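You operate a simulated robot arm through the tools that you are given. There is no shell and no other tool. Be economical: measure what you need, move in short steps, check, and stop when the job is done.

You are at the controls of a simulated robot arm. One attempt, no reset.

JOB
Flush the four heads with rinse water and raise them.
Fine: Shut the lime valve, open rinse, run the drain valve into the white bucket till the sight glass is blue, shut it. Lower the heads for it; the water runs into the tray. Spill nothing.

The check looks at the end state, three seconds after you hand in, the way a careful person would. Anything else that was tipped, shoved, dropped, spilled or broken makes it a failure.

ROBOT AND FRAMES
A 6-joint arm with a four-finger gripper on a trunk, on a base that drives. Base frame: it is fixed to the floor where the robot stands at the start and does not move with it; the origin is under the middle of the robot, x ahead of it, y to its left, z up. Units: cm, degrees, N and s.
It reaches about 92.9 cm from its shoulder. Its first joint turns from -166.0 to 166.0 degrees. Places, roughly: black valve handle marked berry [40, -10, 70]; black valve handle marked lime [40, 0, 70]; black valve handle marked peach [40, -30, 70]; black valve handle marked plain [40, 10, 70]; blue valve handle marked rinse [40, -40, 70]; button marked fill [60, 20, 140]; drain handle of filler [40, 40, 50]; filler heads [70, 50, 130]; lever with white ball [50, 10, 140]; sight glass of steel pipes [50, -50, 60]; white bucket with black band (20x22x30 cm) [50, 40, 20]; yellow bucket with black band (20x22x30 cm) [50, -50, 20]; yellow valve handle marked run off [40, -60, 70]. Payload 3.43 kg.
The TCP is the grasp point between the finger pads, 3 cm short of the fingertips. In the tool frame z runs along the fingers and y along their closing line. Largest opening 12 cm; the body of the gripper starts 8.5 cm behind the TCP.
Orientation is that of the tool frame in the base frame, as a unit quaternion [x, y, z, w]. With the fingers straight down and closing along the base's y, the tool's x points along the base's -x, its y along +y and its z along -z.

CONTROLS
- The arm moves only by the tool play_rows. Its argument "increments" is a list of rows, each an object of numbers (a shift or turn left out is 0, a gripper value left out holds the last): "grip": the opening, from 0 (shut) to 1 (fully open); "x", "y", "z": the shift along the tool's x, y, z in cm; "wx", "wy", "wz": the turn, a rotation vector about the tool's x, y, z in degrees. In form: [{"grip": .., "x": .., "y": .., "z": .., "wx": .., "wy": .., "wz": ..}, ...]. A call has 1 to 20 rows; each row is the pose to reach, as a shift and turn from the pose commanded when the call began, along the tool's axes at that moment. A row lasts 0.2 s, in which the tool goes at most 5 cm and 8.6 degrees; a call with a longer step from one row to the next is refused whole, and so is a gripper value outside its range. Where a pose cannot be reached the arm comes as near as it can. A force on the tool above 40 N (or 10 N above the force at the start of the call, whichever is more), or a blocked arm, ends the call early, and 0.2 s more pass. Each finger halts on what it meets, pressing with about 36 N; the grip force reading is that of the motor and also rises with nothing between the fingers. The clock runs only during rows and for 0.2 s after the last one: add rows that repeat a pose to give the fingers time. It gives the time, the measured TCP pose, the force on the tool (base axes), the opening and the grip force at its end, in the units of the frame above (readings bear some noise), with the torque about the TCP (base axes, N m) and any sound that the robot's microphone picked up.
- Cameras (640 x 400 px; columns grow to the right, rows downward): "scene" is now at [4.95, 10.82, 176.03]; the picture's right is [-0.39, -0.92, 0.00], its down [-0.69, 0.29, -0.66] and it looks along [0.61, -0.26, -0.75] (base axes); focal length 214 px, centre (320, 200). "wrist" rides on the gripper at [7.1, -1.7, -12.1] in the tool frame; the picture's right is [0.23, 0.97, 0.00], its down [-0.81, 0.19, -0.55] and it looks along [-0.54, 0.13, 0.83] (tool axes); focal length 275 px, centre (320, 200).
- snapshot(camera): a new picture of that camera. It takes no simulated time.
- raise_lower(by): slides the trunk up (or, below 0, down) by that many cm; the arm and the scene camera ride with it, the base frame stays. It gives what a move gives, with no picture.
- base_move(legs): drives the robot by 1 to 6 legs, each [ahead, left, turn to the left] in cm, cm and degrees, along the robot's own axes; the way and the turn of a leg run together, so that a leg with both is an arc; at most 150 cm and 180 degrees a leg. The arm and the cameras ride along, it lands a little off, and it stops where it bumps. It gives what a move gives.
- pan_tilt(pan, tilt): turns the head with the scene camera to pan (to the left, within 120 degrees either way) and tilt (down, from -29 to 69), counted from straight ahead of the robot. It gives what a move gives.
- point_at(camera, pixels): for up to 12 pixels [column, row] of the newest picture of that camera ("zoom" is the newest enlarged one), the place [x, y, z] in the base frame of the surface seen there, good to about 0.3 cm. It takes no simulated time.
- zoom(camera, box): a new picture of the part [left, top, right, bottom] of that camera's present view, enlarged. It takes no simulated time.
- close_job(): hands the job in; it is judged then, once.

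Go step by step. Measure first, check grasps and placings, and put right what went wrong. The budget is 80 turns and 48 pictures, counting those below and the enlarged ones. Unless the task says otherwise, let go and move clear before handing in, and close with one line.

The tools are called after "Call:" by a JSON object that holds its "fn" and its "kwargs". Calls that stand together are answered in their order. play_rows: Moves the arm, as the interface text tells. Its arguments: {"type":"object","properties":{"increments":{"type":"array"}},"required":["increments"]} The other tools are called the same way: raise_lower (by) slides the trunk up or down; base_move (legs) drives the base; pan_tilt (pan, tilt) turns the head that bears the scene camera; snapshot (camera) takes a picture; point_at (camera, pixels) gives the place of the surface under pixels of a picture; zoom (camera, box) takes an enlarged picture of a part of a camera's view; close_job () hands the job in.

At the start:

```text
t: 0.0
ee_pos: [40.63, -4.88, 157.22]
orientation: [0.0, 1.0, 0.0, 0.0]
ft_force: [0.4, -0.3, -0.2]
moment: [0.01, 0.0, -0.04]
opening: 12.01
grasp_force: 0.0
trunk travel left (down, up): [-27.5, 16.5]
robot x, y, heading: [0.03, -0.01, 0.1]
head pan, tilt: [-22.8, 48.8]
```

scene: 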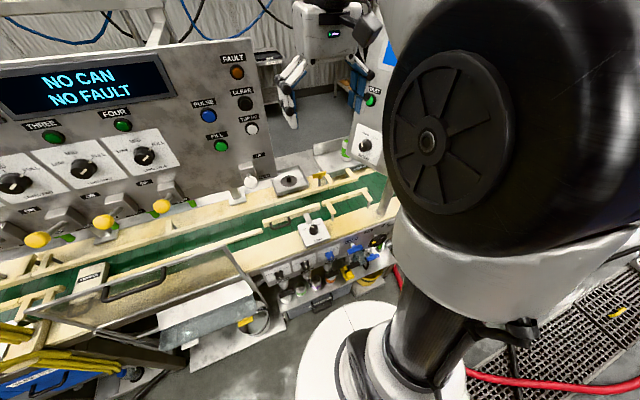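
wrist: 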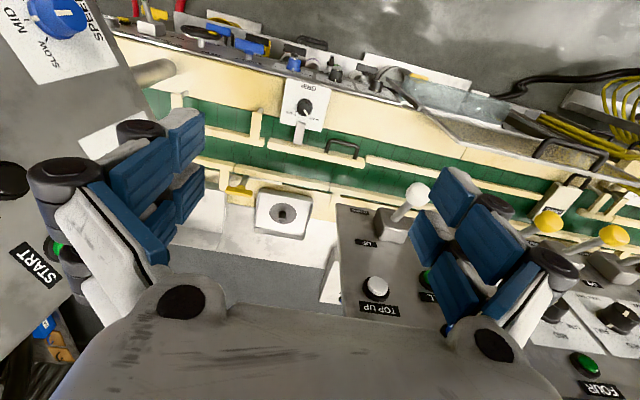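

The scene view shows the panel with "NO CAN / NO FAULT" at the left and the lever with the white ball near (250,182). The valves lie below, so I'll look there first.

Call:
{"fn": "pan_tilt", "kwargs": {"pan": 25, "tilt": 35}}

Call:
{"fn": "snapshot", "kwargs": {"camera": "scene"}}

Call:
{"fn": "zoom", "kwargs": {"camera": "wrist", "box": [160, 0, 480, 200]}}

```text
t: 1.2
ee_pos: [40.54, -4.9, 157.23]
orientation: [0.0, 1.0, 0.0, -0.001]
ft_force: [-0.9, 0.4, 0.1]
moment: [-0.01, -0.03, 0.03]
opening: 11.99
grasp_force: 0.1
trunk travel left (down, up): [-27.5, 16.5]
robot x, y, heading: [-0.04, 0.22, 0.1]
head pan, tilt: [25.0, 35.0]
```

```text
45 pictures are left
```

scene: 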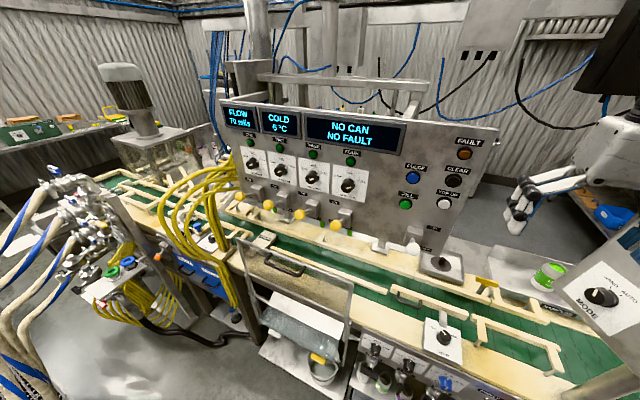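

```text
2.00 times, centred on (320, 100) of wrist
```

zoom: 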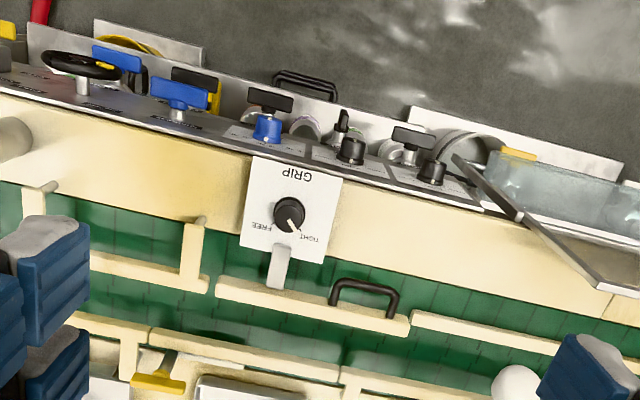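

The line stands straight ahead, with the valve panel below the belt around (400,360). I'll look lower, both left and right.

Call:
{"fn": "pan_tilt", "kwargs": {"pan": 20, "tilt": 66}}

Call:
{"fn": "snapshot", "kwargs": {"camera": "scene"}}

Call:
{"fn": "pan_tilt", "kwargs": {"pan": -60, "tilt": 55}}

Call:
{"fn": "snapshot", "kwargs": {"camera": "scene"}}

```text
t: 2.1
ee_pos: [40.54, -4.84, 157.12]
orientation: [0.0, 1.0, 0.001, 0.0]
ft_force: [-0.2, 0.8, 0.0]
moment: [0.02, 0.02, 0.0]
opening: 11.99
grasp_force: 0.1
trunk travel left (down, up): [-27.5, 16.5]
robot x, y, heading: [0.01, 0.26, 0.0]
head pan, tilt: [20.0, 66.0]
```

```text
43 pictures are left
```

scene: 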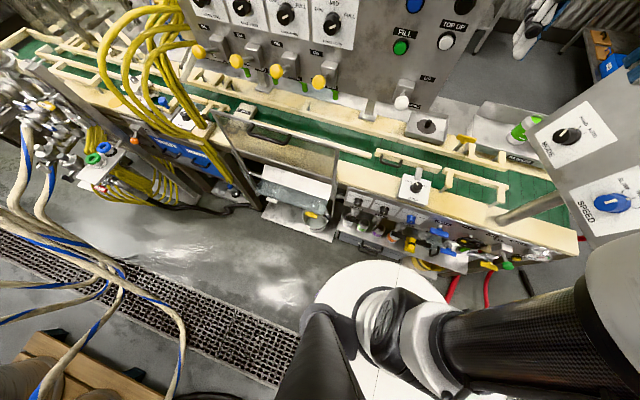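

```text
t: 3.6
ee_pos: [40.61, -4.84, 157.3]
orientation: [-0.001, 1.0, 0.0, 0.0]
ft_force: [-0.3, 0.0, 0.0]
moment: [-0.02, -0.04, 0.01]
opening: 11.99
grasp_force: 0.0
trunk travel left (down, up): [-27.5, 16.5]
robot x, y, heading: [-0.34, 0.05, 0.0]
head pan, tilt: [-60.0, 55.0]
```

```text
42 pictures are left
```

scene: 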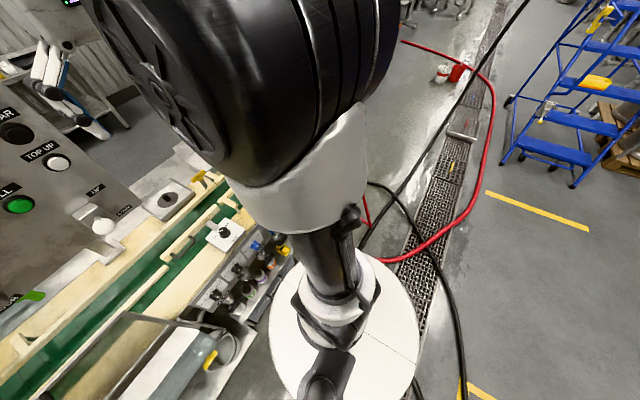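

The valves are in the pan-20 view at (340–530,180–270). I'll go back to roughly that view and zoom.

Call:
{"fn": "pan_tilt", "kwargs": {"pan": 10, "tilt": 66}}

Call:
{"fn": "snapshot", "kwargs": {"camera": "scene"}}

Call:
{"fn": "zoom", "kwargs": {"camera": "scene", "box": [280, 150, 540, 312]}}

```text
t: 5.1
ee_pos: [40.61, -4.91, 157.17]
orientation: [0.0, 1.0, 0.001, 0.0]
ft_force: [-1.0, 0.3, 0.3]
moment: [0.02, 0.02, 0.02]
opening: 12.04
grasp_force: 0.0
trunk travel left (down, up): [-27.5, 16.5]
robot x, y, heading: [0.02, -0.23, -0.1]
head pan, tilt: [10.0, 66.0]
```

```text
41 pictures are left
```

scene: 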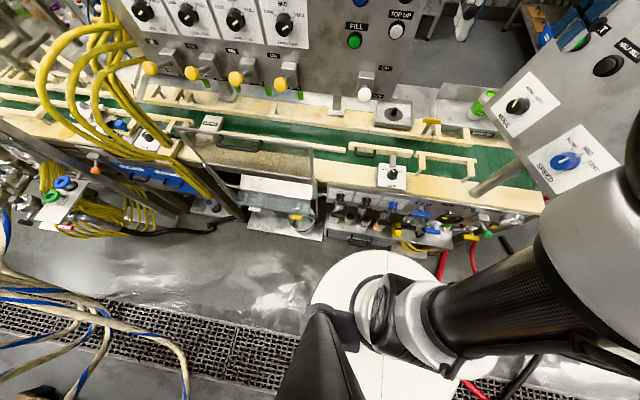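

```text
2.46 times, centred on (410, 231) of scene
```

zoom: 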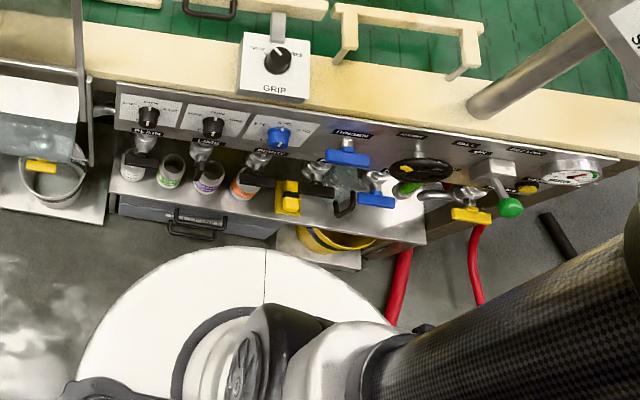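

The valve row shows in the zoom at (140–500,130–210), but steeply from above. I'll measure key points.

Call:
{"fn": "point_at", "kwargs": {"camera": "zoom", "pixels": [[147, 145], [208, 155], [257, 180], [315, 190], [347, 158], [376, 200], [470, 215], [340, 205], [41, 167], [345, 240], [510, 208], [290, 200]]}}

Call:
{"fn": "point_at", "kwargs": {"camera": "scene", "pixels": [[364, 94], [365, 78], [355, 41], [388, 172], [400, 120], [245, 160], [293, 225], [505, 180], [150, 68], [560, 160], [395, 250], [320, 160]]}}

```text
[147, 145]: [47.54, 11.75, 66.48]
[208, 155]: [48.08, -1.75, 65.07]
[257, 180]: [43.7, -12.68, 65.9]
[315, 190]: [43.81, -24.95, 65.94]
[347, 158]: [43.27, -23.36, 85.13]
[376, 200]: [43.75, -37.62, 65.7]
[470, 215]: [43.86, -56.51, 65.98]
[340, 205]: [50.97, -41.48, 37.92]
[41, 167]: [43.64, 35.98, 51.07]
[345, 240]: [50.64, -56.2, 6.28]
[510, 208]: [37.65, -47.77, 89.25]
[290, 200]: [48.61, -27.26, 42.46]
```

```text
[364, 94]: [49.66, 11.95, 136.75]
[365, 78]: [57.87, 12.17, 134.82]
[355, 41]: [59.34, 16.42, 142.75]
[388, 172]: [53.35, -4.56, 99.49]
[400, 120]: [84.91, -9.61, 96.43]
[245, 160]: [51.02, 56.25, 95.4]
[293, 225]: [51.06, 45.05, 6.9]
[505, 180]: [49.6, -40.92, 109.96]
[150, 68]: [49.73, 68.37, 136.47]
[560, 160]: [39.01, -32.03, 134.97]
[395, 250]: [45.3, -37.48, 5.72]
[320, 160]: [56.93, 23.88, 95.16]
```

The valve handles sit near x 44–48, z 65. I want a lower, farther viewpoint, so I'll check behind before backing up.

Call:
{"fn": "pan_tilt", "kwargs": {"pan": 120, "tilt": 50}}

Call:
{"fn": "snapshot", "kwargs": {"camera": "scene"}}

Call:
{"fn": "pan_tilt", "kwargs": {"pan": -120, "tilt": 50}}

Call:
{"fn": "snapshot", "kwargs": {"camera": "scene"}}

```text
t: 6.9
ee_pos: [40.62, -4.86, 157.19]
orientation: [0.0, 1.0, 0.0, 0.0]
ft_force: [-0.1, 0.2, -0.5]
moment: [0.02, 0.01, 0.0]
opening: 11.99
grasp_force: 0.1
trunk travel left (down, up): [-27.5, 16.5]
robot x, y, heading: [-0.07, -0.43, 0.2]
head pan, tilt: [120.0, 50.0]
```

```text
39 pictures are left
```

scene: 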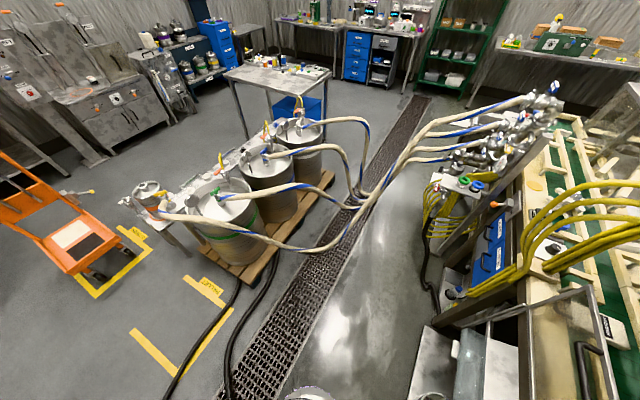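

```text
t: 10.3
ee_pos: [40.5, -4.98, 157.24]
orientation: [0.0, 1.0, 0.0, 0.0]
ft_force: [-0.6, 0.4, 0.1]
moment: [0.02, -0.01, 0.01]
opening: 12.01
grasp_force: 0.0
trunk travel left (down, up): [-27.5, 16.5]
robot x, y, heading: [-0.06, 0.0, -0.1]
head pan, tilt: [-120.0, 50.0]
```

```text
38 pictures are left
```

scene: 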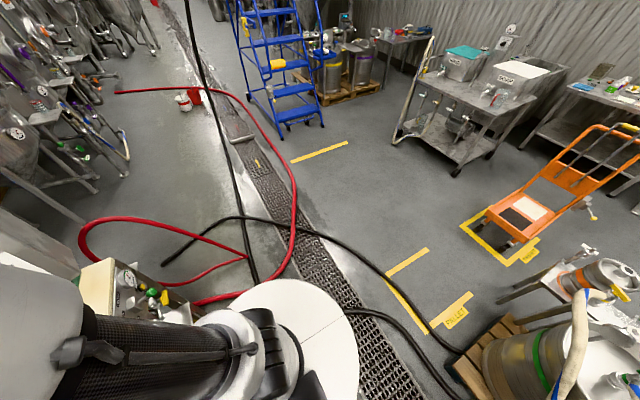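

The black hoses lie right behind the base, so I'd rather not drive. I'll learn the arm's layout from the pan-10 view with point_at before moving the arm.

Call:
{"fn": "pan_tilt", "kwargs": {"pan": -10, "tilt": 60}}

Call:
{"fn": "snapshot", "kwargs": {"camera": "scene"}}

```text
t: 12.2
ee_pos: [40.49, -4.85, 157.19]
orientation: [0.0, 1.0, 0.0, 0.0]
ft_force: [0.2, 0.2, 0.4]
moment: [0.0, 0.0, -0.02]
opening: 11.99
grasp_force: 0.1
trunk travel left (down, up): [-27.5, 16.5]
robot x, y, heading: [0.22, 0.15, 0.1]
head pan, tilt: [-10.0, 60.0]
```

```text
37 pictures are left
```

scene: 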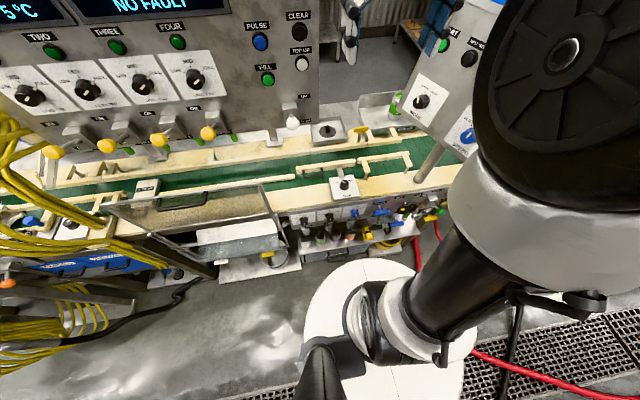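

Call:
{"fn": "point_at", "kwargs": {"camera": "scene", "pixels": [[320, 360], [375, 320], [405, 310], [455, 270], [520, 200], [540, 60], [360, 280], [340, 300], [440, 380], [595, 300]]}}

```text
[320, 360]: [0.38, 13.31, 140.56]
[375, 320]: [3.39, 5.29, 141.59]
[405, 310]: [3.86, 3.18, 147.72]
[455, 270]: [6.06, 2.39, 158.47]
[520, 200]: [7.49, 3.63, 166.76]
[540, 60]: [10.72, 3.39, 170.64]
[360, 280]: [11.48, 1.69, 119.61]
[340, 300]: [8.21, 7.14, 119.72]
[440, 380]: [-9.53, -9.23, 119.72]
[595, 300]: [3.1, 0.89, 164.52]
```

The disc at z≈120 is the trunk top and the shoulder sits near z 140, with the elbow above it. I'll lower the trunk to bring arm and cameras nearer the valves.

Call:
{"fn": "raise_lower", "kwargs": {"by": -27}}

Call:
{"fn": "play_rows", "kwargs": {"increments": [{"x": 4, "y": -2}, {"x": 8, "y": -4}, {"x": 12, "y": -6, "wy": -5}, {"x": 14, "y": -8, "z": 3, "wy": -10}, {"x": 15, "y": -10, "z": 7, "wy": -15}, {"x": 16, "y": -12, "z": 11, "wy": -20}, {"x": 16, "y": -14, "z": 15, "wy": -25}, {"x": 16, "y": -16, "z": 19, "wy": -30}, {"x": 16, "y": -18, "z": 23, "wy": -35}]}}

Call:
{"fn": "snapshot", "kwargs": {"camera": "wrist"}}

Call:
{"fn": "pan_tilt", "kwargs": {"pan": -5, "tilt": 55}}

Call:
{"fn": "snapshot", "kwargs": {"camera": "scene"}}

```text
t: 15.0
ee_pos: [40.53, -4.91, 130.24]
orientation: [0.001, 1.0, 0.0, 0.0]
ft_force: [0.8, -0.7, 0.1]
moment: [0.03, -0.01, -0.05]
opening: 11.98
grasp_force: 0.1
trunk travel left (down, up): [-0.5, 43.5]
robot x, y, heading: [0.26, -0.05, -0.2]
head pan, tilt: [-10.0, 60.0]
```

```text
t: 16.1
ee_pos: [30.03, -8.18, 124.32]
orientation: [-0.116, 0.99, 0.025, 0.079]
ft_force: [0.3, -0.2, 1.1]
moment: [0.0, -0.02, 0.01]
opening: 11.98
grasp_force: 0.1
trunk travel left (down, up): [-0.5, 43.5]
robot x, y, heading: [-0.23, -0.08, 0.1]
head pan, tilt: [-10.0, 60.0]
stopped in row 5: the arm was blocked; the commanded pose is now the measured one
```

```text
36 pictures are left
```

wrist: 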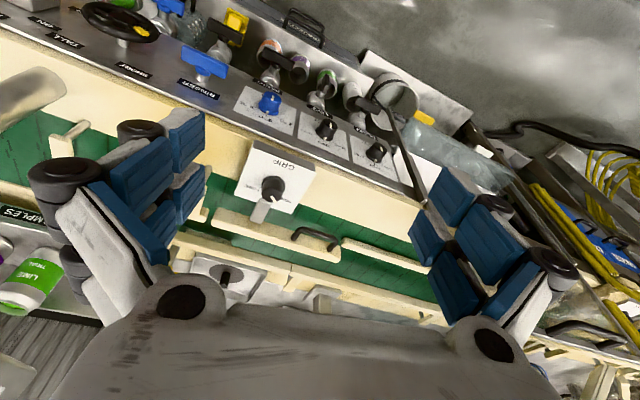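

```text
t: 16.7
ee_pos: [29.91, -8.38, 124.44]
orientation: [-0.115, 0.99, 0.025, 0.08]
ft_force: [0.7, 0.4, 0.3]
moment: [0.0, 0.02, 0.0]
opening: 12.0
grasp_force: 0.1
trunk travel left (down, up): [-0.5, 43.5]
robot x, y, heading: [0.11, 0.29, 0.3]
head pan, tilt: [-5.0, 55.0]
```

```text
35 pictures are left
```

scene: 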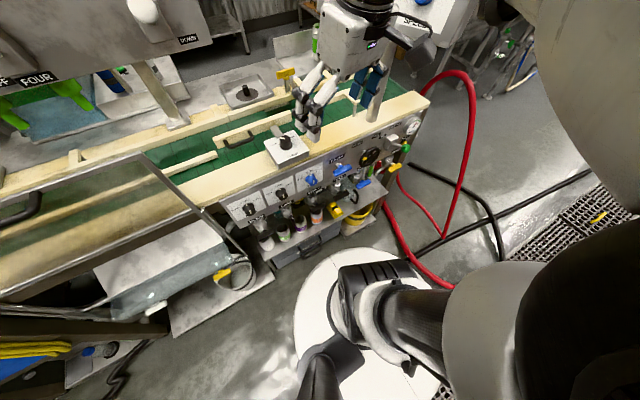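

The arm was blocked because it was folding too near its own trunk, so I need some room behind. I'll measure where the hoses lie at the back.

Call:
{"fn": "pan_tilt", "kwargs": {"pan": -120, "tilt": 45}}

Call:
{"fn": "snapshot", "kwargs": {"camera": "scene"}}

```text
t: 18.7
ee_pos: [29.83, -8.29, 124.74]
orientation: [-0.116, 0.99, 0.023, 0.083]
ft_force: [0.2, 0.4, 0.7]
moment: [-0.01, 0.04, -0.02]
opening: 11.99
grasp_force: 0.0
trunk travel left (down, up): [-0.5, 43.5]
robot x, y, heading: [-0.12, -0.22, -0.3]
head pan, tilt: [-120.0, 45.0]
```

```text
34 pictures are left
```

scene: 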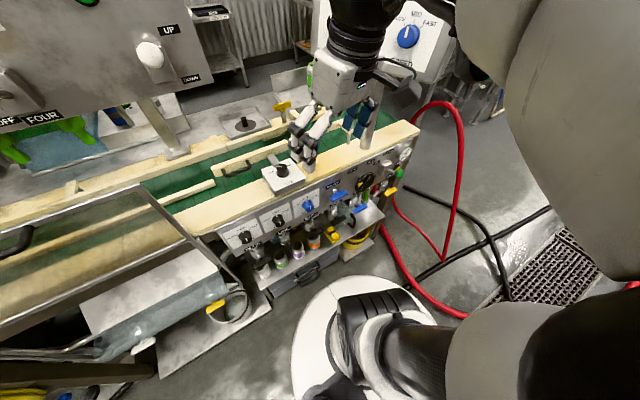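

The picture barely changed although the pan reads -120. I'll check with point_at and turn the head back the other way.

Call:
{"fn": "point_at", "kwargs": {"camera": "scene", "pixels": [[150, 55], [283, 172], [340, 200], [450, 255], [240, 300], [335, 290], [600, 150], [480, 340], [350, 80], [410, 35], [500, 280], [430, 380]]}}

Call:
{"fn": "pan_tilt", "kwargs": {"pan": 100, "tilt": 55}}

Call:
{"fn": "snapshot", "kwargs": {"camera": "scene"}}

```text
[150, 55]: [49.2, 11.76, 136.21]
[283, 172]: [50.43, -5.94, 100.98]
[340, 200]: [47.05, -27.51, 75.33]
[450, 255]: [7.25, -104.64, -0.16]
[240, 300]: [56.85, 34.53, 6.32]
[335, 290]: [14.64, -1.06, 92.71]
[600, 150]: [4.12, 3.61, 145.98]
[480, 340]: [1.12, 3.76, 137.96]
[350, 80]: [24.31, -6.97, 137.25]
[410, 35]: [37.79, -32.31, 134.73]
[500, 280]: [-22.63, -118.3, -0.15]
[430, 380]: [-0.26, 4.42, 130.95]
```

```text
t: 21.8
ee_pos: [29.97, -8.21, 124.45]
orientation: [-0.116, 0.99, 0.026, 0.078]
ft_force: [0.1, -0.1, 0.2]
moment: [0.03, -0.02, 0.0]
opening: 12.0
grasp_force: 0.0
trunk travel left (down, up): [-0.5, 43.5]
robot x, y, heading: [-0.17, 0.14, -0.1]
head pan, tilt: [100.0, 55.0]
```

```text
33 pictures are left
```

scene: 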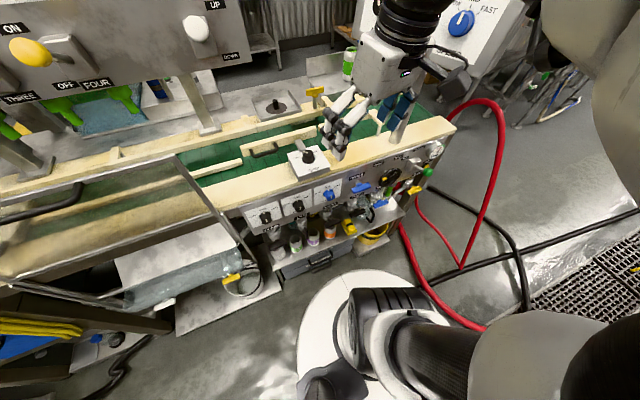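

The head looks jammed, probably against the arm's elbow. I'll move the arm back out forward and check the head again.

Call:
{"fn": "play_rows", "kwargs": {"increments": [{"x": -4}, {"x": -8, "y": 1}, {"x": -11, "y": 2, "wz": 4}]}}

Call:
{"fn": "pan_tilt", "kwargs": {"pan": -15, "tilt": 50}}

Call:
{"fn": "snapshot", "kwargs": {"camera": "scene"}}

```text
t: 22.6
ee_pos: [39.88, -4.01, 126.61]
orientation: [-0.08, 0.993, 0.025, 0.085]
ft_force: [0.4, -0.7, -0.1]
moment: [0.06, -0.01, 0.0]
opening: 11.99
grasp_force: 0.0
trunk travel left (down, up): [-0.5, 43.5]
robot x, y, heading: [-0.32, 0.07, 0.3]
head pan, tilt: [100.0, 55.0]
```

```text
t: 24.6
ee_pos: [39.72, -4.06, 126.53]
orientation: [-0.082, 0.993, 0.026, 0.083]
ft_force: [0.0, 0.0, 0.0]
moment: [0.01, 0.03, -0.02]
opening: 11.96
grasp_force: 0.1
trunk travel left (down, up): [-0.5, 43.5]
robot x, y, heading: [-0.04, 0.15, -0.0]
head pan, tilt: [-15.0, 50.0]
```

```text
32 pictures are left
```

scene: 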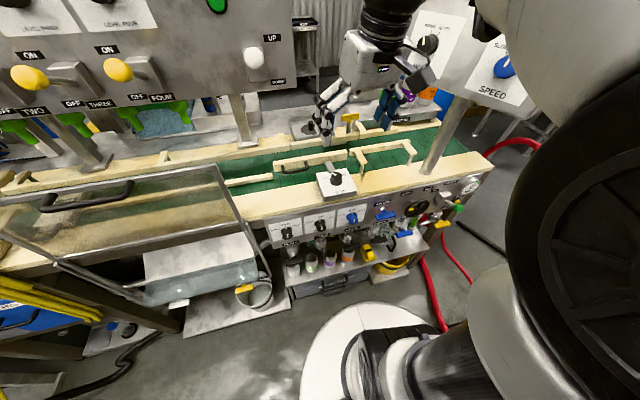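

The head is right again (the lever is where geometry predicts it). Zooming on the valve panel.

Call:
{"fn": "zoom", "kwargs": {"camera": "scene", "box": [250, 170, 500, 300]}}

Call:
{"fn": "zoom", "kwargs": {"camera": "scene", "box": [0, 0, 310, 194]}}

Call:
{"fn": "zoom", "kwargs": {"camera": "scene", "box": [120, 220, 290, 326]}}

```text
2.56 times, centred on (375, 235) of scene
```

zoom: 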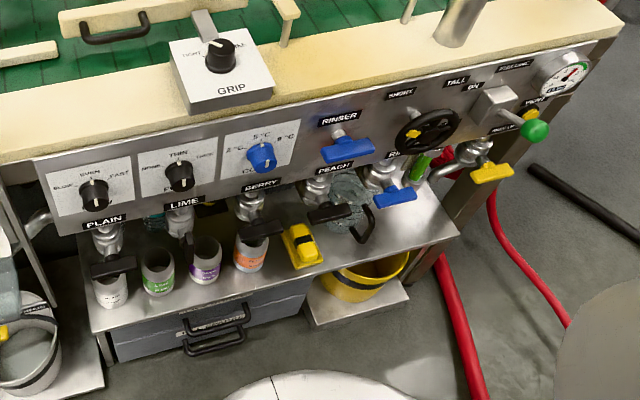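

```text
2.06 times, centred on (155, 97) of scene
```

zoom: 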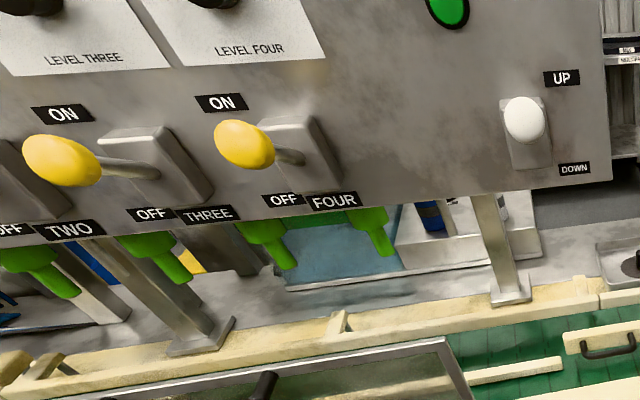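

```text
3.76 times, centred on (205, 273) of scene
```

zoom: 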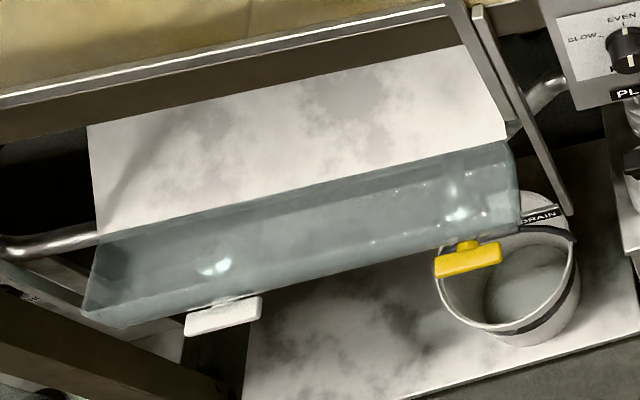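

The valve row reads PLAIN, LIME, BERRY, PEACH, a RINSER at (345,150), RINSE at (395,195) and run-off in yellow. LIME's handle at (180,235) stands differently from the others, and the sight glass at (415,170) shows green. The hose behind lies about 45 cm back, so I'll back up 14 cm for arm room.

Call:
{"fn": "base_move", "kwargs": {"legs": [[-14, 0, 0]]}}

Call:
{"fn": "play_rows", "kwargs": {"increments": [{"y": -3, "z": 4}, {"y": -6, "z": 8}, {"y": -9, "z": 12}]}}

```text
t: 25.9
ee_pos: [25.86, -3.98, 126.52]
orientation: [-0.082, 0.993, 0.025, 0.085]
ft_force: [-0.9, 0.5, 0.2]
moment: [0.0, -0.07, -0.01]
opening: 11.98
grasp_force: 0.1
trunk travel left (down, up): [-0.5, 43.5]
robot x, y, heading: [-13.96, 0.07, 0.3]
head pan, tilt: [-15.0, 50.0]
```

```text
t: 26.7
ee_pos: [29.67, -11.89, 114.44]
orientation: [-0.083, 0.993, 0.025, 0.084]
ft_force: [-0.3, 0.0, -0.2]
moment: [0.06, 0.01, -0.03]
opening: 11.96
grasp_force: 0.1
trunk travel left (down, up): [-0.5, 43.5]
robot x, y, heading: [-13.96, -0.28, 0.1]
head pan, tilt: [-15.0, 50.0]
```

The arm now moves freely. I'll lower the wrist in front of the panel and pitch forward for a proper view.

Call:
{"fn": "play_rows", "kwargs": {"increments": [{"x": 1, "y": -1, "z": 4, "wy": -5}, {"x": 2, "y": -1, "z": 8, "wy": -10}, {"x": 3, "y": -2, "z": 12, "wy": -15}, {"x": 5, "y": -3, "z": 16, "wy": -20}, {"x": 6, "y": -4, "z": 20, "wy": -25}, {"x": 8, "y": -5, "z": 24, "wy": -30}]}}

Call:
{"fn": "snapshot", "kwargs": {"camera": "wrist"}}

```text
t: 28.1
ee_pos: [26.29, -16.69, 89.27]
orientation: [-0.071, 0.937, 0.046, 0.338]
ft_force: [0.3, 0.0, -0.1]
moment: [0.02, 0.05, 0.01]
opening: 11.98
grasp_force: 0.1
trunk travel left (down, up): [-0.5, 43.5]
robot x, y, heading: [-14.02, -0.09, 0.1]
head pan, tilt: [-15.0, 50.0]
```

```text
28 pictures are left
```

wrist: 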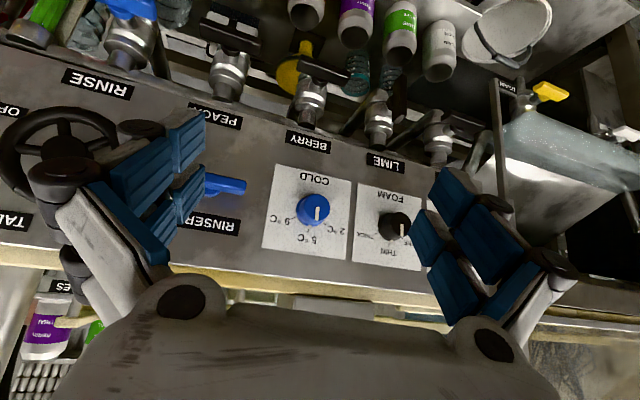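

The view is upside-down, with LIME at (385,165) and RINSE at (97,83). Zoom and measure.

Call:
{"fn": "zoom", "kwargs": {"camera": "wrist", "box": [180, 0, 500, 200]}}

Call:
{"fn": "point_at", "kwargs": {"camera": "zoom", "pixels": [[345, 250], [375, 200], [395, 195], [400, 240], [250, 180], [245, 135], [300, 155], [95, 85], [95, 30], [95, 155], [515, 240], [560, 260]]}}

```text
2.00 times, centred on (340, 100) of wrist
```

zoom: 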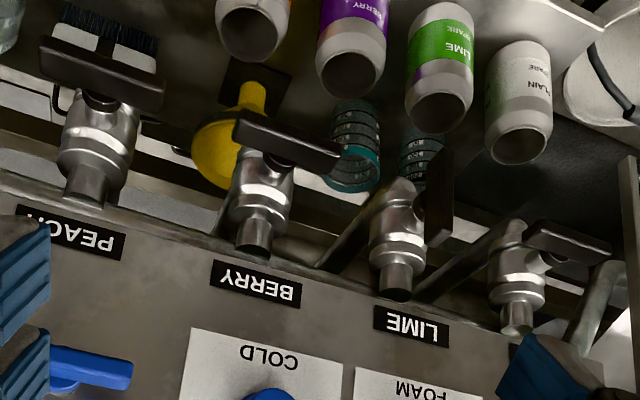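

```text
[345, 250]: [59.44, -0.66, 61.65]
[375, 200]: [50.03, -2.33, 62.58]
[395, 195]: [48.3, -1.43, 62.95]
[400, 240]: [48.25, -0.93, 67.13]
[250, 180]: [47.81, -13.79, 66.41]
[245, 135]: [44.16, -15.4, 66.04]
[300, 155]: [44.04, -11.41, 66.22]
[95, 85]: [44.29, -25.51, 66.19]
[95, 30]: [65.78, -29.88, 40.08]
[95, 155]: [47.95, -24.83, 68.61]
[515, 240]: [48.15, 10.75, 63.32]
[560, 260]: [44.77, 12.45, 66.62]
```

LIME's handle at (438,195) stands vertical (open) while the others lie horizontal (shut). I'll measure the handle ends.

Call:
{"fn": "point_at", "kwargs": {"camera": "zoom", "pixels": [[440, 155], [438, 180], [434, 215], [432, 242], [415, 207], [240, 125], [335, 162], [448, 175], [50, 60], [155, 95], [420, 200], [528, 245]]}}

Call:
{"fn": "point_at", "kwargs": {"camera": "wrist", "pixels": [[108, 5], [150, 12], [130, 8], [128, 40], [120, 60], [210, 185], [240, 187], [45, 10], [30, 30], [85, 20], [548, 92], [560, 95]]}}

```text
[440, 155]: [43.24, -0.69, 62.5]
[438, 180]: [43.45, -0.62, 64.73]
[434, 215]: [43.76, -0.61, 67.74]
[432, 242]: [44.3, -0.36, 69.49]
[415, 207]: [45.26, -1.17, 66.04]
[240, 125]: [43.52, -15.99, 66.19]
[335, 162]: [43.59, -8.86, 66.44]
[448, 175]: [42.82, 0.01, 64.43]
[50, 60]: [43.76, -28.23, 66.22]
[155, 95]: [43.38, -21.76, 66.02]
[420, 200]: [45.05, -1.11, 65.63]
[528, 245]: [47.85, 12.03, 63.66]
```

```text
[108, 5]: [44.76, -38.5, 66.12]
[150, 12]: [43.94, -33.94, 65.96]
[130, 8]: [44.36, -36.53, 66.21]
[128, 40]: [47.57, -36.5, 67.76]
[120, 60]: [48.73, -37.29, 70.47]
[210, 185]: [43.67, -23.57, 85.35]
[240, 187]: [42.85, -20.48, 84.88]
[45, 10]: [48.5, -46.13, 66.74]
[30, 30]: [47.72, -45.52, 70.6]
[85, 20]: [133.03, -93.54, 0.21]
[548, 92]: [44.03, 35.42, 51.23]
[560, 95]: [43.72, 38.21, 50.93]
```

The LIME bar is vertical, centred at (43.8, 0, 66), and its stem points at the robot. I'll go to a pre-grasp pose with fingers along +x in line with the stem.

Call:
{"fn": "play_rows", "kwargs": {"increments": [{"grip": 0.42, "x": 0.8, "y": 1.75, "z": 3.2, "wx": 1.2, "wy": -6.3, "wz": 0.3}, {"x": 1.65, "y": 3.5, "z": 6.4, "wx": 2.45, "wy": -12.6, "wz": 0.5}, {"x": 2.5, "y": 5.25, "z": 9.6, "wx": 3.7, "wy": -18.9, "wz": 0.8}, {"x": 3.3, "y": 7, "z": 12.8, "wx": 4.9, "wy": -25.2, "wz": 1.0}, {"x": 4.1, "y": 8.75, "z": 16, "wx": 6.1, "wy": -31.5, "wz": 1.3}, {"x": 4.95, "y": 10.5, "z": 19.2, "wx": 7.3, "wy": -37.7, "wz": 1.6}, {"x": 5.8, "y": 12.25, "z": 22.4, "wx": 8.6, "wy": -44, "wz": 1.9}, {"x": 6.6, "y": 14, "z": 25.5, "wx": 9.8, "wy": -50.3, "wz": 2.1}, {"x": 6.6, "y": 14, "z": 25.5, "wx": 9.8, "wy": -50.3, "wz": 2.1}]}}

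Call:
{"fn": "snapshot", "kwargs": {"camera": "wrist"}}

```text
t: 29.2
ee_pos: [41.26, -13.51, 84.86]
orientation: [-0.028, 0.851, 0.07, 0.519]
ft_force: [-11.0, 3.0, 2.1]
moment: [0.13, -0.22, 0.55]
opening: 5.57
grasp_force: 3.2
out of reach, approached as far as the arm can: row 1, 2, 3, 4, 5
trunk travel left (down, up): [-0.5, 43.5]
robot x, y, heading: [-13.65, 0.12, 0.2]
head pan, tilt: [-15.0, 50.0]
stopped in row 5: the force on the tool passed its limit at 64 N (the readings are from after the stop); the commanded pose is now the measured one
```

```text
26 pictures are left
```

wrist: 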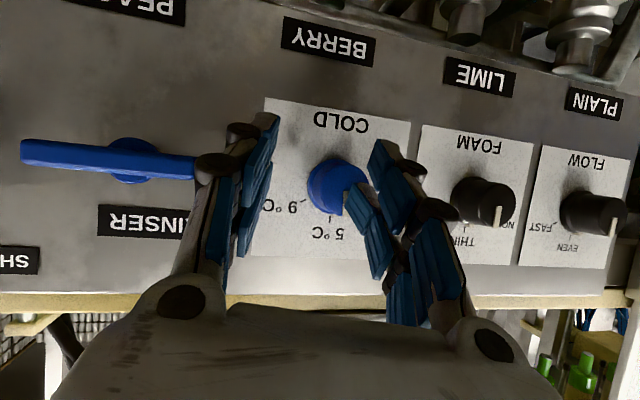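

The straight path was out of reach partway and a finger touched something near the COLD knob at (350,190), so I'll back straight off along -x and look.

Call:
{"fn": "play_rows", "kwargs": {"increments": [{"grip": 0.46, "x": 0.9, "z": -1.8}, {"x": 2.3, "z": -4.4}, {"x": 4.1, "z": -7.9}, {"x": 5.0, "z": -9.7}]}}

Call:
{"fn": "snapshot", "kwargs": {"camera": "wrist"}}

```text
t: 30.2
ee_pos: [33.98, -17.53, 87.73]
orientation: [-0.026, 0.854, 0.078, 0.514]
ft_force: [0.2, 0.6, 0.7]
moment: [-0.01, 0.01, 0.0]
opening: 5.49
grasp_force: 0.1
out of reach, approached as far as the arm can: row 1, 2, 3, 4
trunk travel left (down, up): [-0.5, 43.5]
robot x, y, heading: [-13.9, -0.07, 0.0]
head pan, tilt: [-15.0, 50.0]
```

```text
25 pictures are left
```

wrist: 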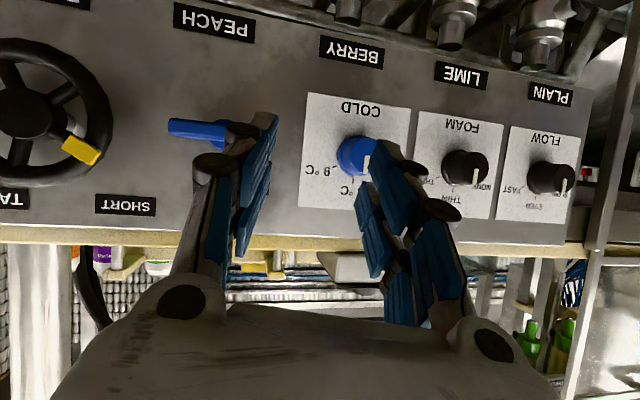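

The pointers of COLD, FOAM and FLOW all still point straight, so nothing turned. The wrist was too close to the shoulder. Raising the trunk gives more arm length downward.

Call:
{"fn": "zoom", "kwargs": {"camera": "wrist", "box": [290, 80, 610, 280]}}

Call:
{"fn": "raise_lower", "kwargs": {"by": 16}}

```text
2.00 times, centred on (450, 180) of wrist
```

zoom: 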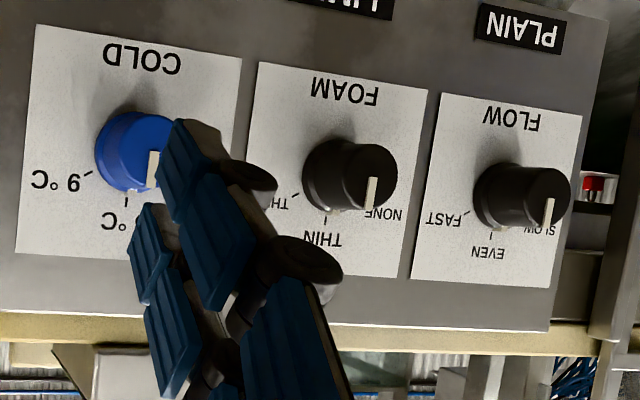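

```text
t: 32.0
ee_pos: [34.06, -17.75, 103.76]
orientation: [-0.026, 0.853, 0.078, 0.515]
ft_force: [-0.2, 0.1, -0.3]
moment: [0.01, 0.02, 0.0]
opening: 5.53
grasp_force: 0.1
trunk travel left (down, up): [-16.5, 27.5]
robot x, y, heading: [-14.12, -0.0, 0.2]
head pan, tilt: [-15.0, 50.0]
```

The pointers are confirmed straight. Now I go down to the pre-grasp pose in two steps.

Call:
{"fn": "play_rows", "kwargs": {"increments": [{"x": 3.4, "y": 1.3, "z": 2.0, "wx": 0.9, "wy": -2.8, "wz": -0.4}, {"x": 6.8, "y": 2.7, "z": 4.0, "wx": 1.7, "wy": -5.5, "wz": -0.9}, {"x": 10.2, "y": 4.0, "z": 6.0, "wx": 2.6, "wy": -8.3, "wz": -1.3}, {"x": 13.6, "y": 5.4, "z": 8.0, "wx": 3.4, "wy": -11, "wz": -1.7}, {"x": 17, "y": 6.7, "z": 10.0, "wx": 4.3, "wy": -13.8, "wz": -2.2}]}}

```text
t: 33.0
ee_pos: [44.28, -17.48, 93.45]
orientation: [0.005, 0.809, 0.078, 0.583]
ft_force: [-9.9, -4.9, 4.1]
moment: [-0.13, -0.15, -0.42]
opening: 6.1
grasp_force: 2.5
out of reach, approached as far as the arm can: row 1, 2, 3, 4
trunk travel left (down, up): [-16.5, 27.5]
robot x, y, heading: [-14.11, 0.3, 0.2]
head pan, tilt: [-15.0, 50.0]
stopped in row 4: the force on the tool passed its limit at 85 N (the readings are from after the stop); the commanded pose is now the measured one
```

The arm slid forward onto the bench edge because nearly horizontal poses at that height are too folded. I'll pull back and return to a fingers-down pose, descend with fingers down, and only then pitch.

Call:
{"fn": "play_rows", "kwargs": {"increments": [{"grip": 0.46, "x": -0.5, "z": -3, "wy": 4}, {"x": -2, "z": -6, "wy": 10}, {"x": -4, "z": -9.5, "wy": 17}, {"x": -5, "z": -11, "wy": 25}, {"x": -6, "z": -12, "wy": 33}, {"x": -6, "z": -12, "wy": 40}]}}

Call:
{"fn": "snapshot", "kwargs": {"camera": "scene"}}

```text
t: 34.4
ee_pos: [35.0, -19.33, 102.94]
orientation: [-0.024, 0.959, 0.073, 0.272]
ft_force: [0.1, 0.8, -0.6]
moment: [-0.01, -0.01, 0.0]
opening: 5.54
grasp_force: 0.1
trunk travel left (down, up): [-16.5, 27.5]
robot x, y, heading: [-13.74, -0.22, 0.0]
head pan, tilt: [-15.0, 50.0]
```

```text
23 pictures are left
```

scene: 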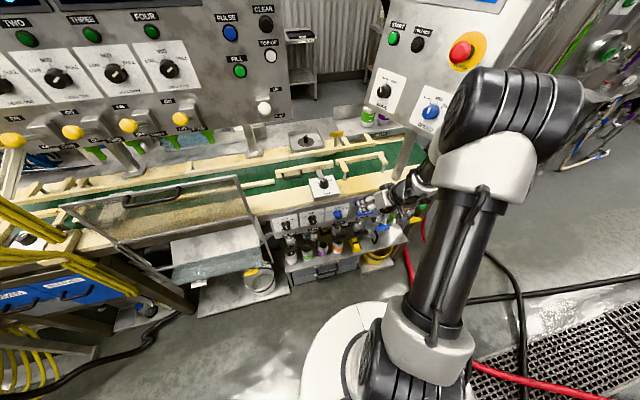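

The arm is clear, with the elbow on the right by the console. I'll descend in this pitched-down pose to in front of LIME.

Call:
{"fn": "play_rows", "kwargs": {"increments": [{"x": 2.5, "y": 1.7, "z": 2.8}, {"x": 4.9, "y": 3.4, "z": 5.6}, {"x": 7.4, "y": 5.2, "z": 8.5}, {"x": 9.8, "y": 6.9, "z": 11.3}, {"x": 12.3, "y": 8.6, "z": 14.1}, {"x": 14.7, "y": 10.3, "z": 16.9}, {"x": 17.2, "y": 12.1, "z": 19.8}, {"x": 19.6, "y": 13.8, "z": 22.6}, {"x": 22.1, "y": 15.5, "z": 25.4}]}}

```text
t: 36.4
ee_pos: [30.58, 2.07, 71.98]
orientation: [-0.016, 0.96, 0.085, 0.267]
ft_force: [0.6, -0.2, 0.2]
moment: [-0.03, 0.01, -0.03]
opening: 5.52
grasp_force: 0.1
out of reach, approached as far as the arm can: row 5, 6, 7, 8, 9
trunk travel left (down, up): [-16.5, 27.5]
robot x, y, heading: [-14.1, 0.34, -0.1]
head pan, tilt: [-15.0, 50.0]
```

Reached (30.6, 2.1, 72). Now I'll drop to stem height and pitch to horizontal, where the arm has more room.

Call:
{"fn": "play_rows", "kwargs": {"increments": [{"x": 0.4, "y": -1.1, "z": 3, "wx": 0.8, "wy": -5.5, "wz": -0.5}, {"x": 1.1, "y": -2.2, "z": 6, "wx": 1.7, "wy": -11.5, "wz": -1.1}, {"x": 1.1, "y": -3.4, "z": 6.05, "wx": 2.8, "wy": -19, "wz": -1.9}, {"x": 1.1, "y": -3.4, "z": 6.05, "wx": 3.9, "wy": -26.5, "wz": -2.6}, {"x": 1.1, "y": -3.4, "z": 6.05, "wx": 5.0, "wy": -34, "wz": -3.4}, {"x": 1.1, "y": -3.4, "z": 6.05, "wx": 6.1, "wy": -41.6, "wz": -4.1}, {"x": 1.1, "y": -3.4, "z": 6.05, "wx": 7.3, "wy": -50, "wz": -5}, {"x": 1.1, "y": -3.4, "z": 6.05, "wx": 8.57, "wy": -58.0, "wz": -5.86}]}}

Call:
{"fn": "snapshot", "kwargs": {"camera": "wrist"}}

```text
t: 38.2
ee_pos: [40.75, -3.71, 70.01]
orientation: [0.038, 0.743, 0.085, 0.663]
ft_force: [-1.4, 1.8, -0.8]
moment: [-0.06, -0.03, -0.09]
opening: 5.67
grasp_force: 0.7
out of reach, approached as far as the arm can: row 1, 2, 3, 4, 5, 6, 7, 8
trunk travel left (down, up): [-16.5, 27.5]
robot x, y, heading: [-13.79, -0.31, 0.2]
head pan, tilt: [-15.0, 50.0]
```

```text
22 pictures are left
```

wrist: 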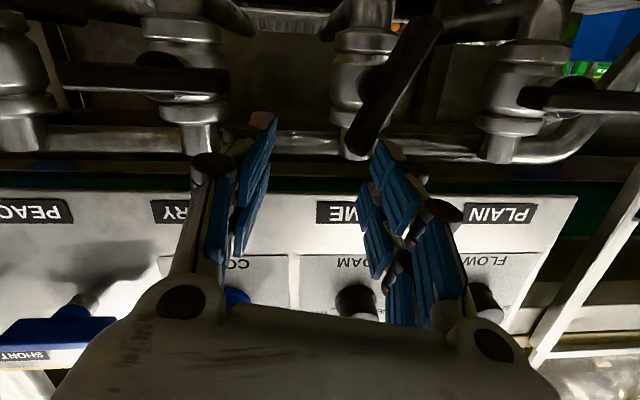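

The horizontal tool is at (40.8,-3.7,70) and the fingers straddle the LIME handle's upper end at (360,150), which already turned about 30° clockwise. That shows the closing sense. I need a few cm of room, so I'll check the floor behind.

Call:
{"fn": "pan_tilt", "kwargs": {"pan": 115, "tilt": 66}}

Call:
{"fn": "snapshot", "kwargs": {"camera": "scene"}}

```text
t: 40.3
ee_pos: [40.79, -3.89, 69.96]
orientation: [0.038, 0.744, 0.084, 0.662]
ft_force: [-0.2, -0.2, -0.3]
moment: [-0.04, -0.03, -0.01]
opening: 5.53
grasp_force: 0.1
trunk travel left (down, up): [-16.5, 27.5]
robot x, y, heading: [-14.14, -0.11, 0.0]
head pan, tilt: [115.0, 66.0]
```

```text
21 pictures are left
```

scene: 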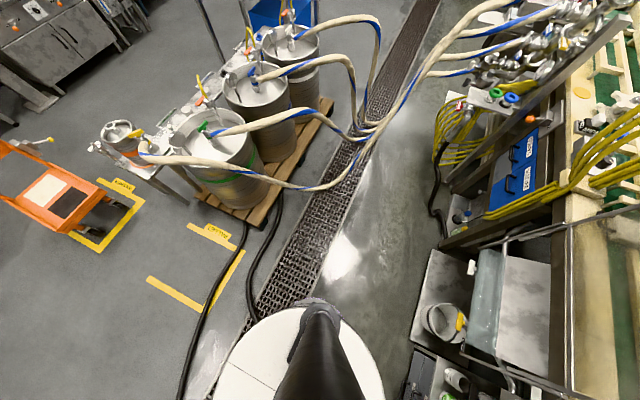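

Call:
{"fn": "point_at", "kwargs": {"camera": "scene", "pixels": [[250, 310], [245, 290], [250, 260], [185, 370], [210, 300], [240, 330], [215, 390], [400, 390]]}}

```text
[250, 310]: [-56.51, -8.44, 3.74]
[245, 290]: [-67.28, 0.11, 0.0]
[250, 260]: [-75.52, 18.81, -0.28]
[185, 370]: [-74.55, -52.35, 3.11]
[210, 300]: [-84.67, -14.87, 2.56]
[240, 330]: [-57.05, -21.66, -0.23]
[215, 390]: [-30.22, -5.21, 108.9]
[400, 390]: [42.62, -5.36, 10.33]
```

The nearest hose is at x≈-56, so backing 8 cm is safe. It also draws the fingers straight off the handle.

Call:
{"fn": "base_move", "kwargs": {"legs": [[-8, 0, 0]]}}

Call:
{"fn": "play_rows", "kwargs": {"increments": [{"grip": 0.4}]}}

Call:
{"fn": "snapshot", "kwargs": {"camera": "wrist"}}

```text
t: 41.4
ee_pos: [32.71, -3.82, 70.04]
orientation: [0.037, 0.744, 0.086, 0.662]
ft_force: [-0.4, -0.1, -0.2]
moment: [-0.01, 0.0, 0.0]
opening: 5.52
grasp_force: 0.0
trunk travel left (down, up): [-16.5, 27.5]
robot x, y, heading: [-22.38, -0.39, 0.0]
head pan, tilt: [115.0, 66.0]
```

```text
t: 41.8
ee_pos: [32.77, -3.71, 70.0]
orientation: [0.038, 0.744, 0.085, 0.661]
ft_force: [-0.9, 0.4, -0.5]
moment: [0.0, -0.01, 0.01]
opening: 4.82
grasp_force: 0.1
trunk travel left (down, up): [-16.5, 27.5]
robot x, y, heading: [-21.93, 0.25, 0.1]
head pan, tilt: [115.0, 66.0]
```

```text
20 pictures are left
```

wrist: 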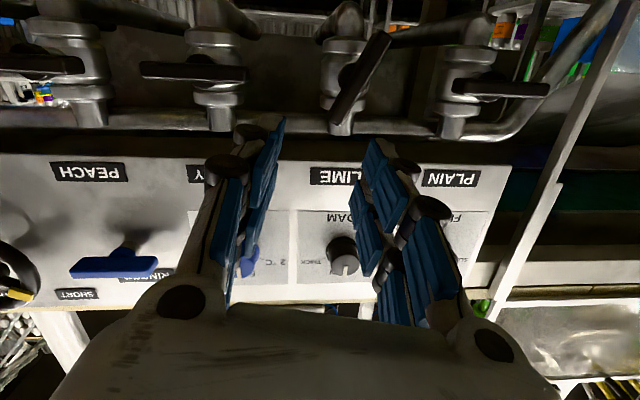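

Call:
{"fn": "point_at", "kwargs": {"camera": "wrist", "pixels": [[340, 112], [380, 45], [360, 78], [200, 70], [500, 88], [145, 68], [245, 75], [342, 240]]}}

```text
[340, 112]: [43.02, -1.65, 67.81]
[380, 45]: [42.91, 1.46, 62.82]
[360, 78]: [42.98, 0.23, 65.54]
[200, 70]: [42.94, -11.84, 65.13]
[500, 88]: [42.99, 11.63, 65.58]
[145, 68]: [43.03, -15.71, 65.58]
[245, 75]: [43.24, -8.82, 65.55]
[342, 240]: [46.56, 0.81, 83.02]
```

The LIME bar is now 32° off vertical, centred at (43, -0.1, 65.5). I'll square the tool onto the stem axis, rolled to match the bar.

Call:
{"fn": "play_rows", "kwargs": {"increments": [{"x": 1.2, "y": 0.7, "z": 0.8, "wx": 0.4, "wy": -1.9, "wz": 5.5}, {"x": 2.4, "y": 1.4, "z": 1.6, "wx": 0.9, "wy": -3.8, "wz": 11}, {"x": 3.6, "y": 2.1, "z": 2.4, "wx": 1.4, "wy": -5.7, "wz": 16.5}, {"x": 4.74, "y": 2.7, "z": 3.05, "wx": 1.8, "wy": -7.6, "wz": 22}, {"x": 4.74, "y": 2.7, "z": 3.05, "wx": 1.8, "wy": -7.6, "wz": 22}]}}

Call:
{"fn": "snapshot", "kwargs": {"camera": "wrist"}}

```text
t: 43.0
ee_pos: [33.49, -7.16, 72.64]
orientation: [0.189, 0.68, 0.2, 0.679]
ft_force: [-0.4, -0.1, 0.3]
moment: [-0.01, 0.01, -0.03]
opening: 4.8
grasp_force: 0.1
out of reach, approached as far as the arm can: row 1, 2, 3, 4, 5
trunk travel left (down, up): [-16.5, 27.5]
robot x, y, heading: [-21.57, 0.05, -0.0]
head pan, tilt: [115.0, 66.0]
```

```text
19 pictures are left
```

wrist: 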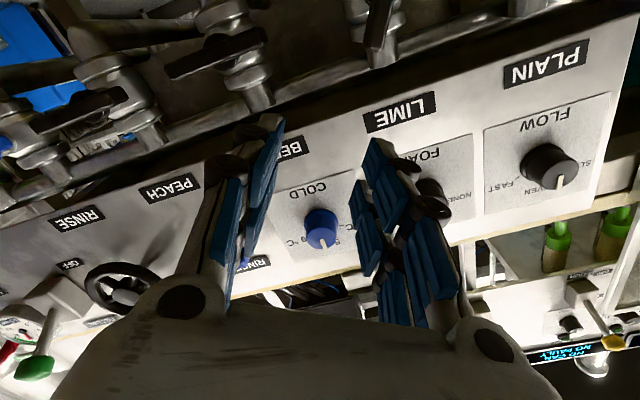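

Comparing the poses, the arm here is at full stretch downward, not folded. Lowering the trunk 15 cm fixes that.

Call:
{"fn": "raise_lower", "kwargs": {"by": -15}}

```text
t: 44.7
ee_pos: [33.51, -7.11, 57.67]
orientation: [0.19, 0.681, 0.199, 0.679]
ft_force: [-0.5, 0.0, -0.6]
moment: [-0.06, 0.02, 0.02]
opening: 4.82
grasp_force: 0.0
trunk travel left (down, up): [-1.5, 42.5]
robot x, y, heading: [-22.11, -0.01, 0.4]
head pan, tilt: [115.0, 66.0]
```

Now move onto the stem axis, still clear of the handle.

Call:
{"fn": "play_rows", "kwargs": {"increments": [{"x": -0.9, "y": 3.4, "z": 0.5}, {"x": -1.9, "y": 6.8, "z": 1}, {"x": -2.92, "y": 10.1, "z": 1.5}, {"x": -2.92, "y": 10.1, "z": 1.5}]}}

Call:
{"fn": "snapshot", "kwargs": {"camera": "wrist"}}

```text
t: 45.7
ee_pos: [33.85, -5.38, 65.68]
orientation: [0.179, 0.683, 0.21, 0.676]
ft_force: [0.5, -0.5, 0.4]
moment: [0.0, 0.0, 0.01]
opening: 4.78
grasp_force: 0.1
out of reach, approached as far as the arm can: row 1, 2, 3, 4
trunk travel left (down, up): [-1.5, 42.5]
robot x, y, heading: [-21.66, 0.13, 0.1]
head pan, tilt: [115.0, 66.0]
```

```text
18 pictures are left
```

wrist: 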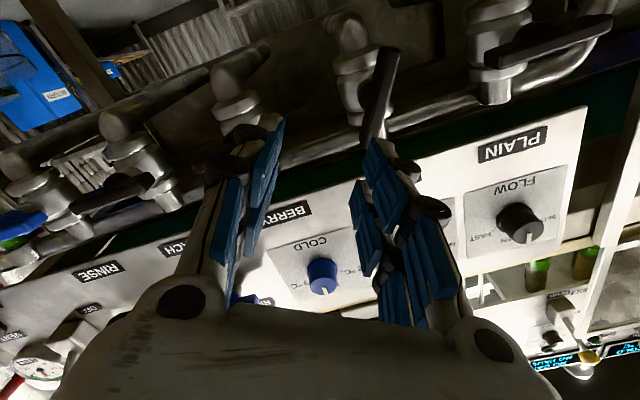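

The arm keeps falling short only toward +y, which suggests the head post on the robot's left limits it. I'll shift the base left so the valves lie to the robot's right.

Call:
{"fn": "base_move", "kwargs": {"legs": [[0, 14, 0]]}}

```text
t: 47.1
ee_pos: [33.87, 8.57, 65.65]
orientation: [0.179, 0.683, 0.211, 0.676]
ft_force: [-0.1, 0.4, -0.3]
moment: [0.0, -0.01, 0.01]
opening: 4.81
grasp_force: 0.1
trunk travel left (down, up): [-1.5, 42.5]
robot x, y, heading: [-21.83, 14.29, 0.4]
head pan, tilt: [115.0, 66.0]
```

Now move onto the LIME stem axis from the left.

Call:
{"fn": "play_rows", "kwargs": {"increments": [{"x": -1.5, "y": -2.5, "z": 0.2, "wx": 0.8, "wy": -0.4}, {"x": -3, "y": -5, "z": 0.5, "wx": 1.5, "wy": -0.8}, {"x": -4.55, "y": -7.46, "z": 0.7, "wx": 2.3, "wy": -1.2}, {"x": -4.55, "y": -7.46, "z": 0.7, "wx": 2.3, "wy": -1.2}]}}

Call:
{"fn": "snapshot", "kwargs": {"camera": "wrist"}}

```text
t: 48.1
ee_pos: [34.93, -0.16, 65.62]
orientation: [0.195, 0.68, 0.194, 0.679]
ft_force: [-0.2, 0.3, -0.2]
moment: [0.01, 0.01, 0.0]
opening: 4.83
grasp_force: 0.1
trunk travel left (down, up): [-1.5, 42.5]
robot x, y, heading: [-21.94, 13.71, 0.2]
head pan, tilt: [115.0, 66.0]
```

```text
17 pictures are left
```

wrist: 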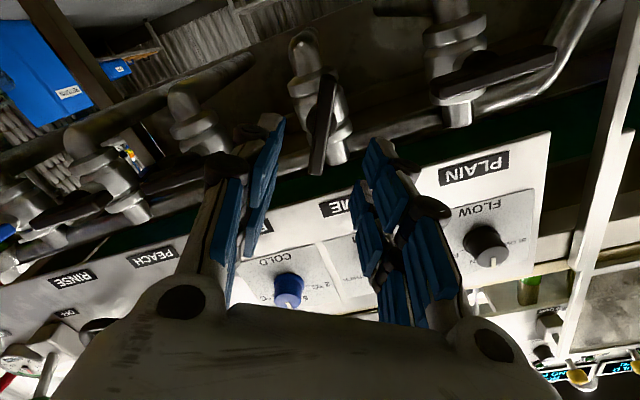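

Aligned with the bar. Advance 7.5 cm and close.

Call:
{"fn": "play_rows", "kwargs": {"increments": [{"z": 2.5}, {"z": 5}, {"z": 7.5}, {"z": 7.5, "grip": 0}, {"z": 7.5}, {"z": 7.5}, {"z": 7.5}, {"z": 7.5}]}}

```text
t: 49.9
ee_pos: [42.29, -0.14, 65.67]
orientation: [0.196, 0.68, 0.194, 0.679]
ft_force: [2.2, -1.3, -2.3]
moment: [0.0, -0.07, -0.11]
opening: 1.26
grasp_force: 45.2
trunk travel left (down, up): [-1.5, 42.5]
robot x, y, heading: [-21.76, 14.02, 0.0]
head pan, tilt: [115.0, 66.0]
```

The fingers hold the bar (opening 1.26). Now roll the remaining 58° about the stem axis.

Call:
{"fn": "play_rows", "kwargs": {"increments": [{"wz": 6}, {"wz": 12}, {"wz": 18}, {"wz": 24}, {"wz": 30}, {"wz": 36}, {"wz": 42}, {"wz": 48}, {"wz": 54}, {"wz": 58}, {"wz": 58}]}}

```text
t: 52.3
ee_pos: [42.39, -0.15, 65.53]
orientation: [0.502, 0.5, 0.499, 0.499]
ft_force: [-14.0, -12.7, -8.5]
moment: [-0.2, 0.25, 0.48]
opening: 1.23
grasp_force: 45.2
trunk travel left (down, up): [-1.5, 42.5]
robot x, y, heading: [-21.88, 13.36, -0.1]
head pan, tilt: [115.0, 66.0]
```

LIME now sits at 90°, horizontal. I'll release, back off and look.

Call:
{"fn": "play_rows", "kwargs": {"increments": [{"grip": 0.4}, {"grip": 0.4}, {"grip": 0.4}, {"z": -3}, {"z": -6}, {"z": -8.5}, {"z": -8.5}]}}

Call:
{"fn": "base_move", "kwargs": {"legs": [[0, -36, 0]]}}

Call:
{"fn": "snapshot", "kwargs": {"camera": "wrist"}}

```text
t: 53.9
ee_pos: [33.89, -0.09, 65.73]
orientation: [0.499, 0.5, 0.5, 0.5]
ft_force: [-0.1, 0.2, 0.3]
moment: [-0.04, 0.0, -0.01]
opening: 4.83
grasp_force: 0.1
trunk travel left (down, up): [-1.5, 42.5]
robot x, y, heading: [-21.72, 13.96, 0.3]
head pan, tilt: [115.0, 66.0]
```

```text
t: 56.2
ee_pos: [34.1, -36.16, 65.76]
orientation: [0.499, 0.501, 0.501, 0.499]
ft_force: [0.6, 0.7, -0.5]
moment: [0.0, -0.02, 0.0]
opening: 4.8
grasp_force: 0.0
trunk travel left (down, up): [-1.5, 42.5]
robot x, y, heading: [-21.9, -22.55, 0.3]
head pan, tilt: [115.0, 66.0]
```

```text
16 pictures are left
```

wrist: 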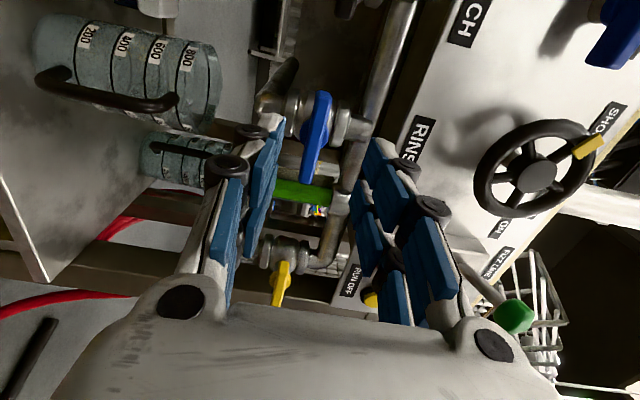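

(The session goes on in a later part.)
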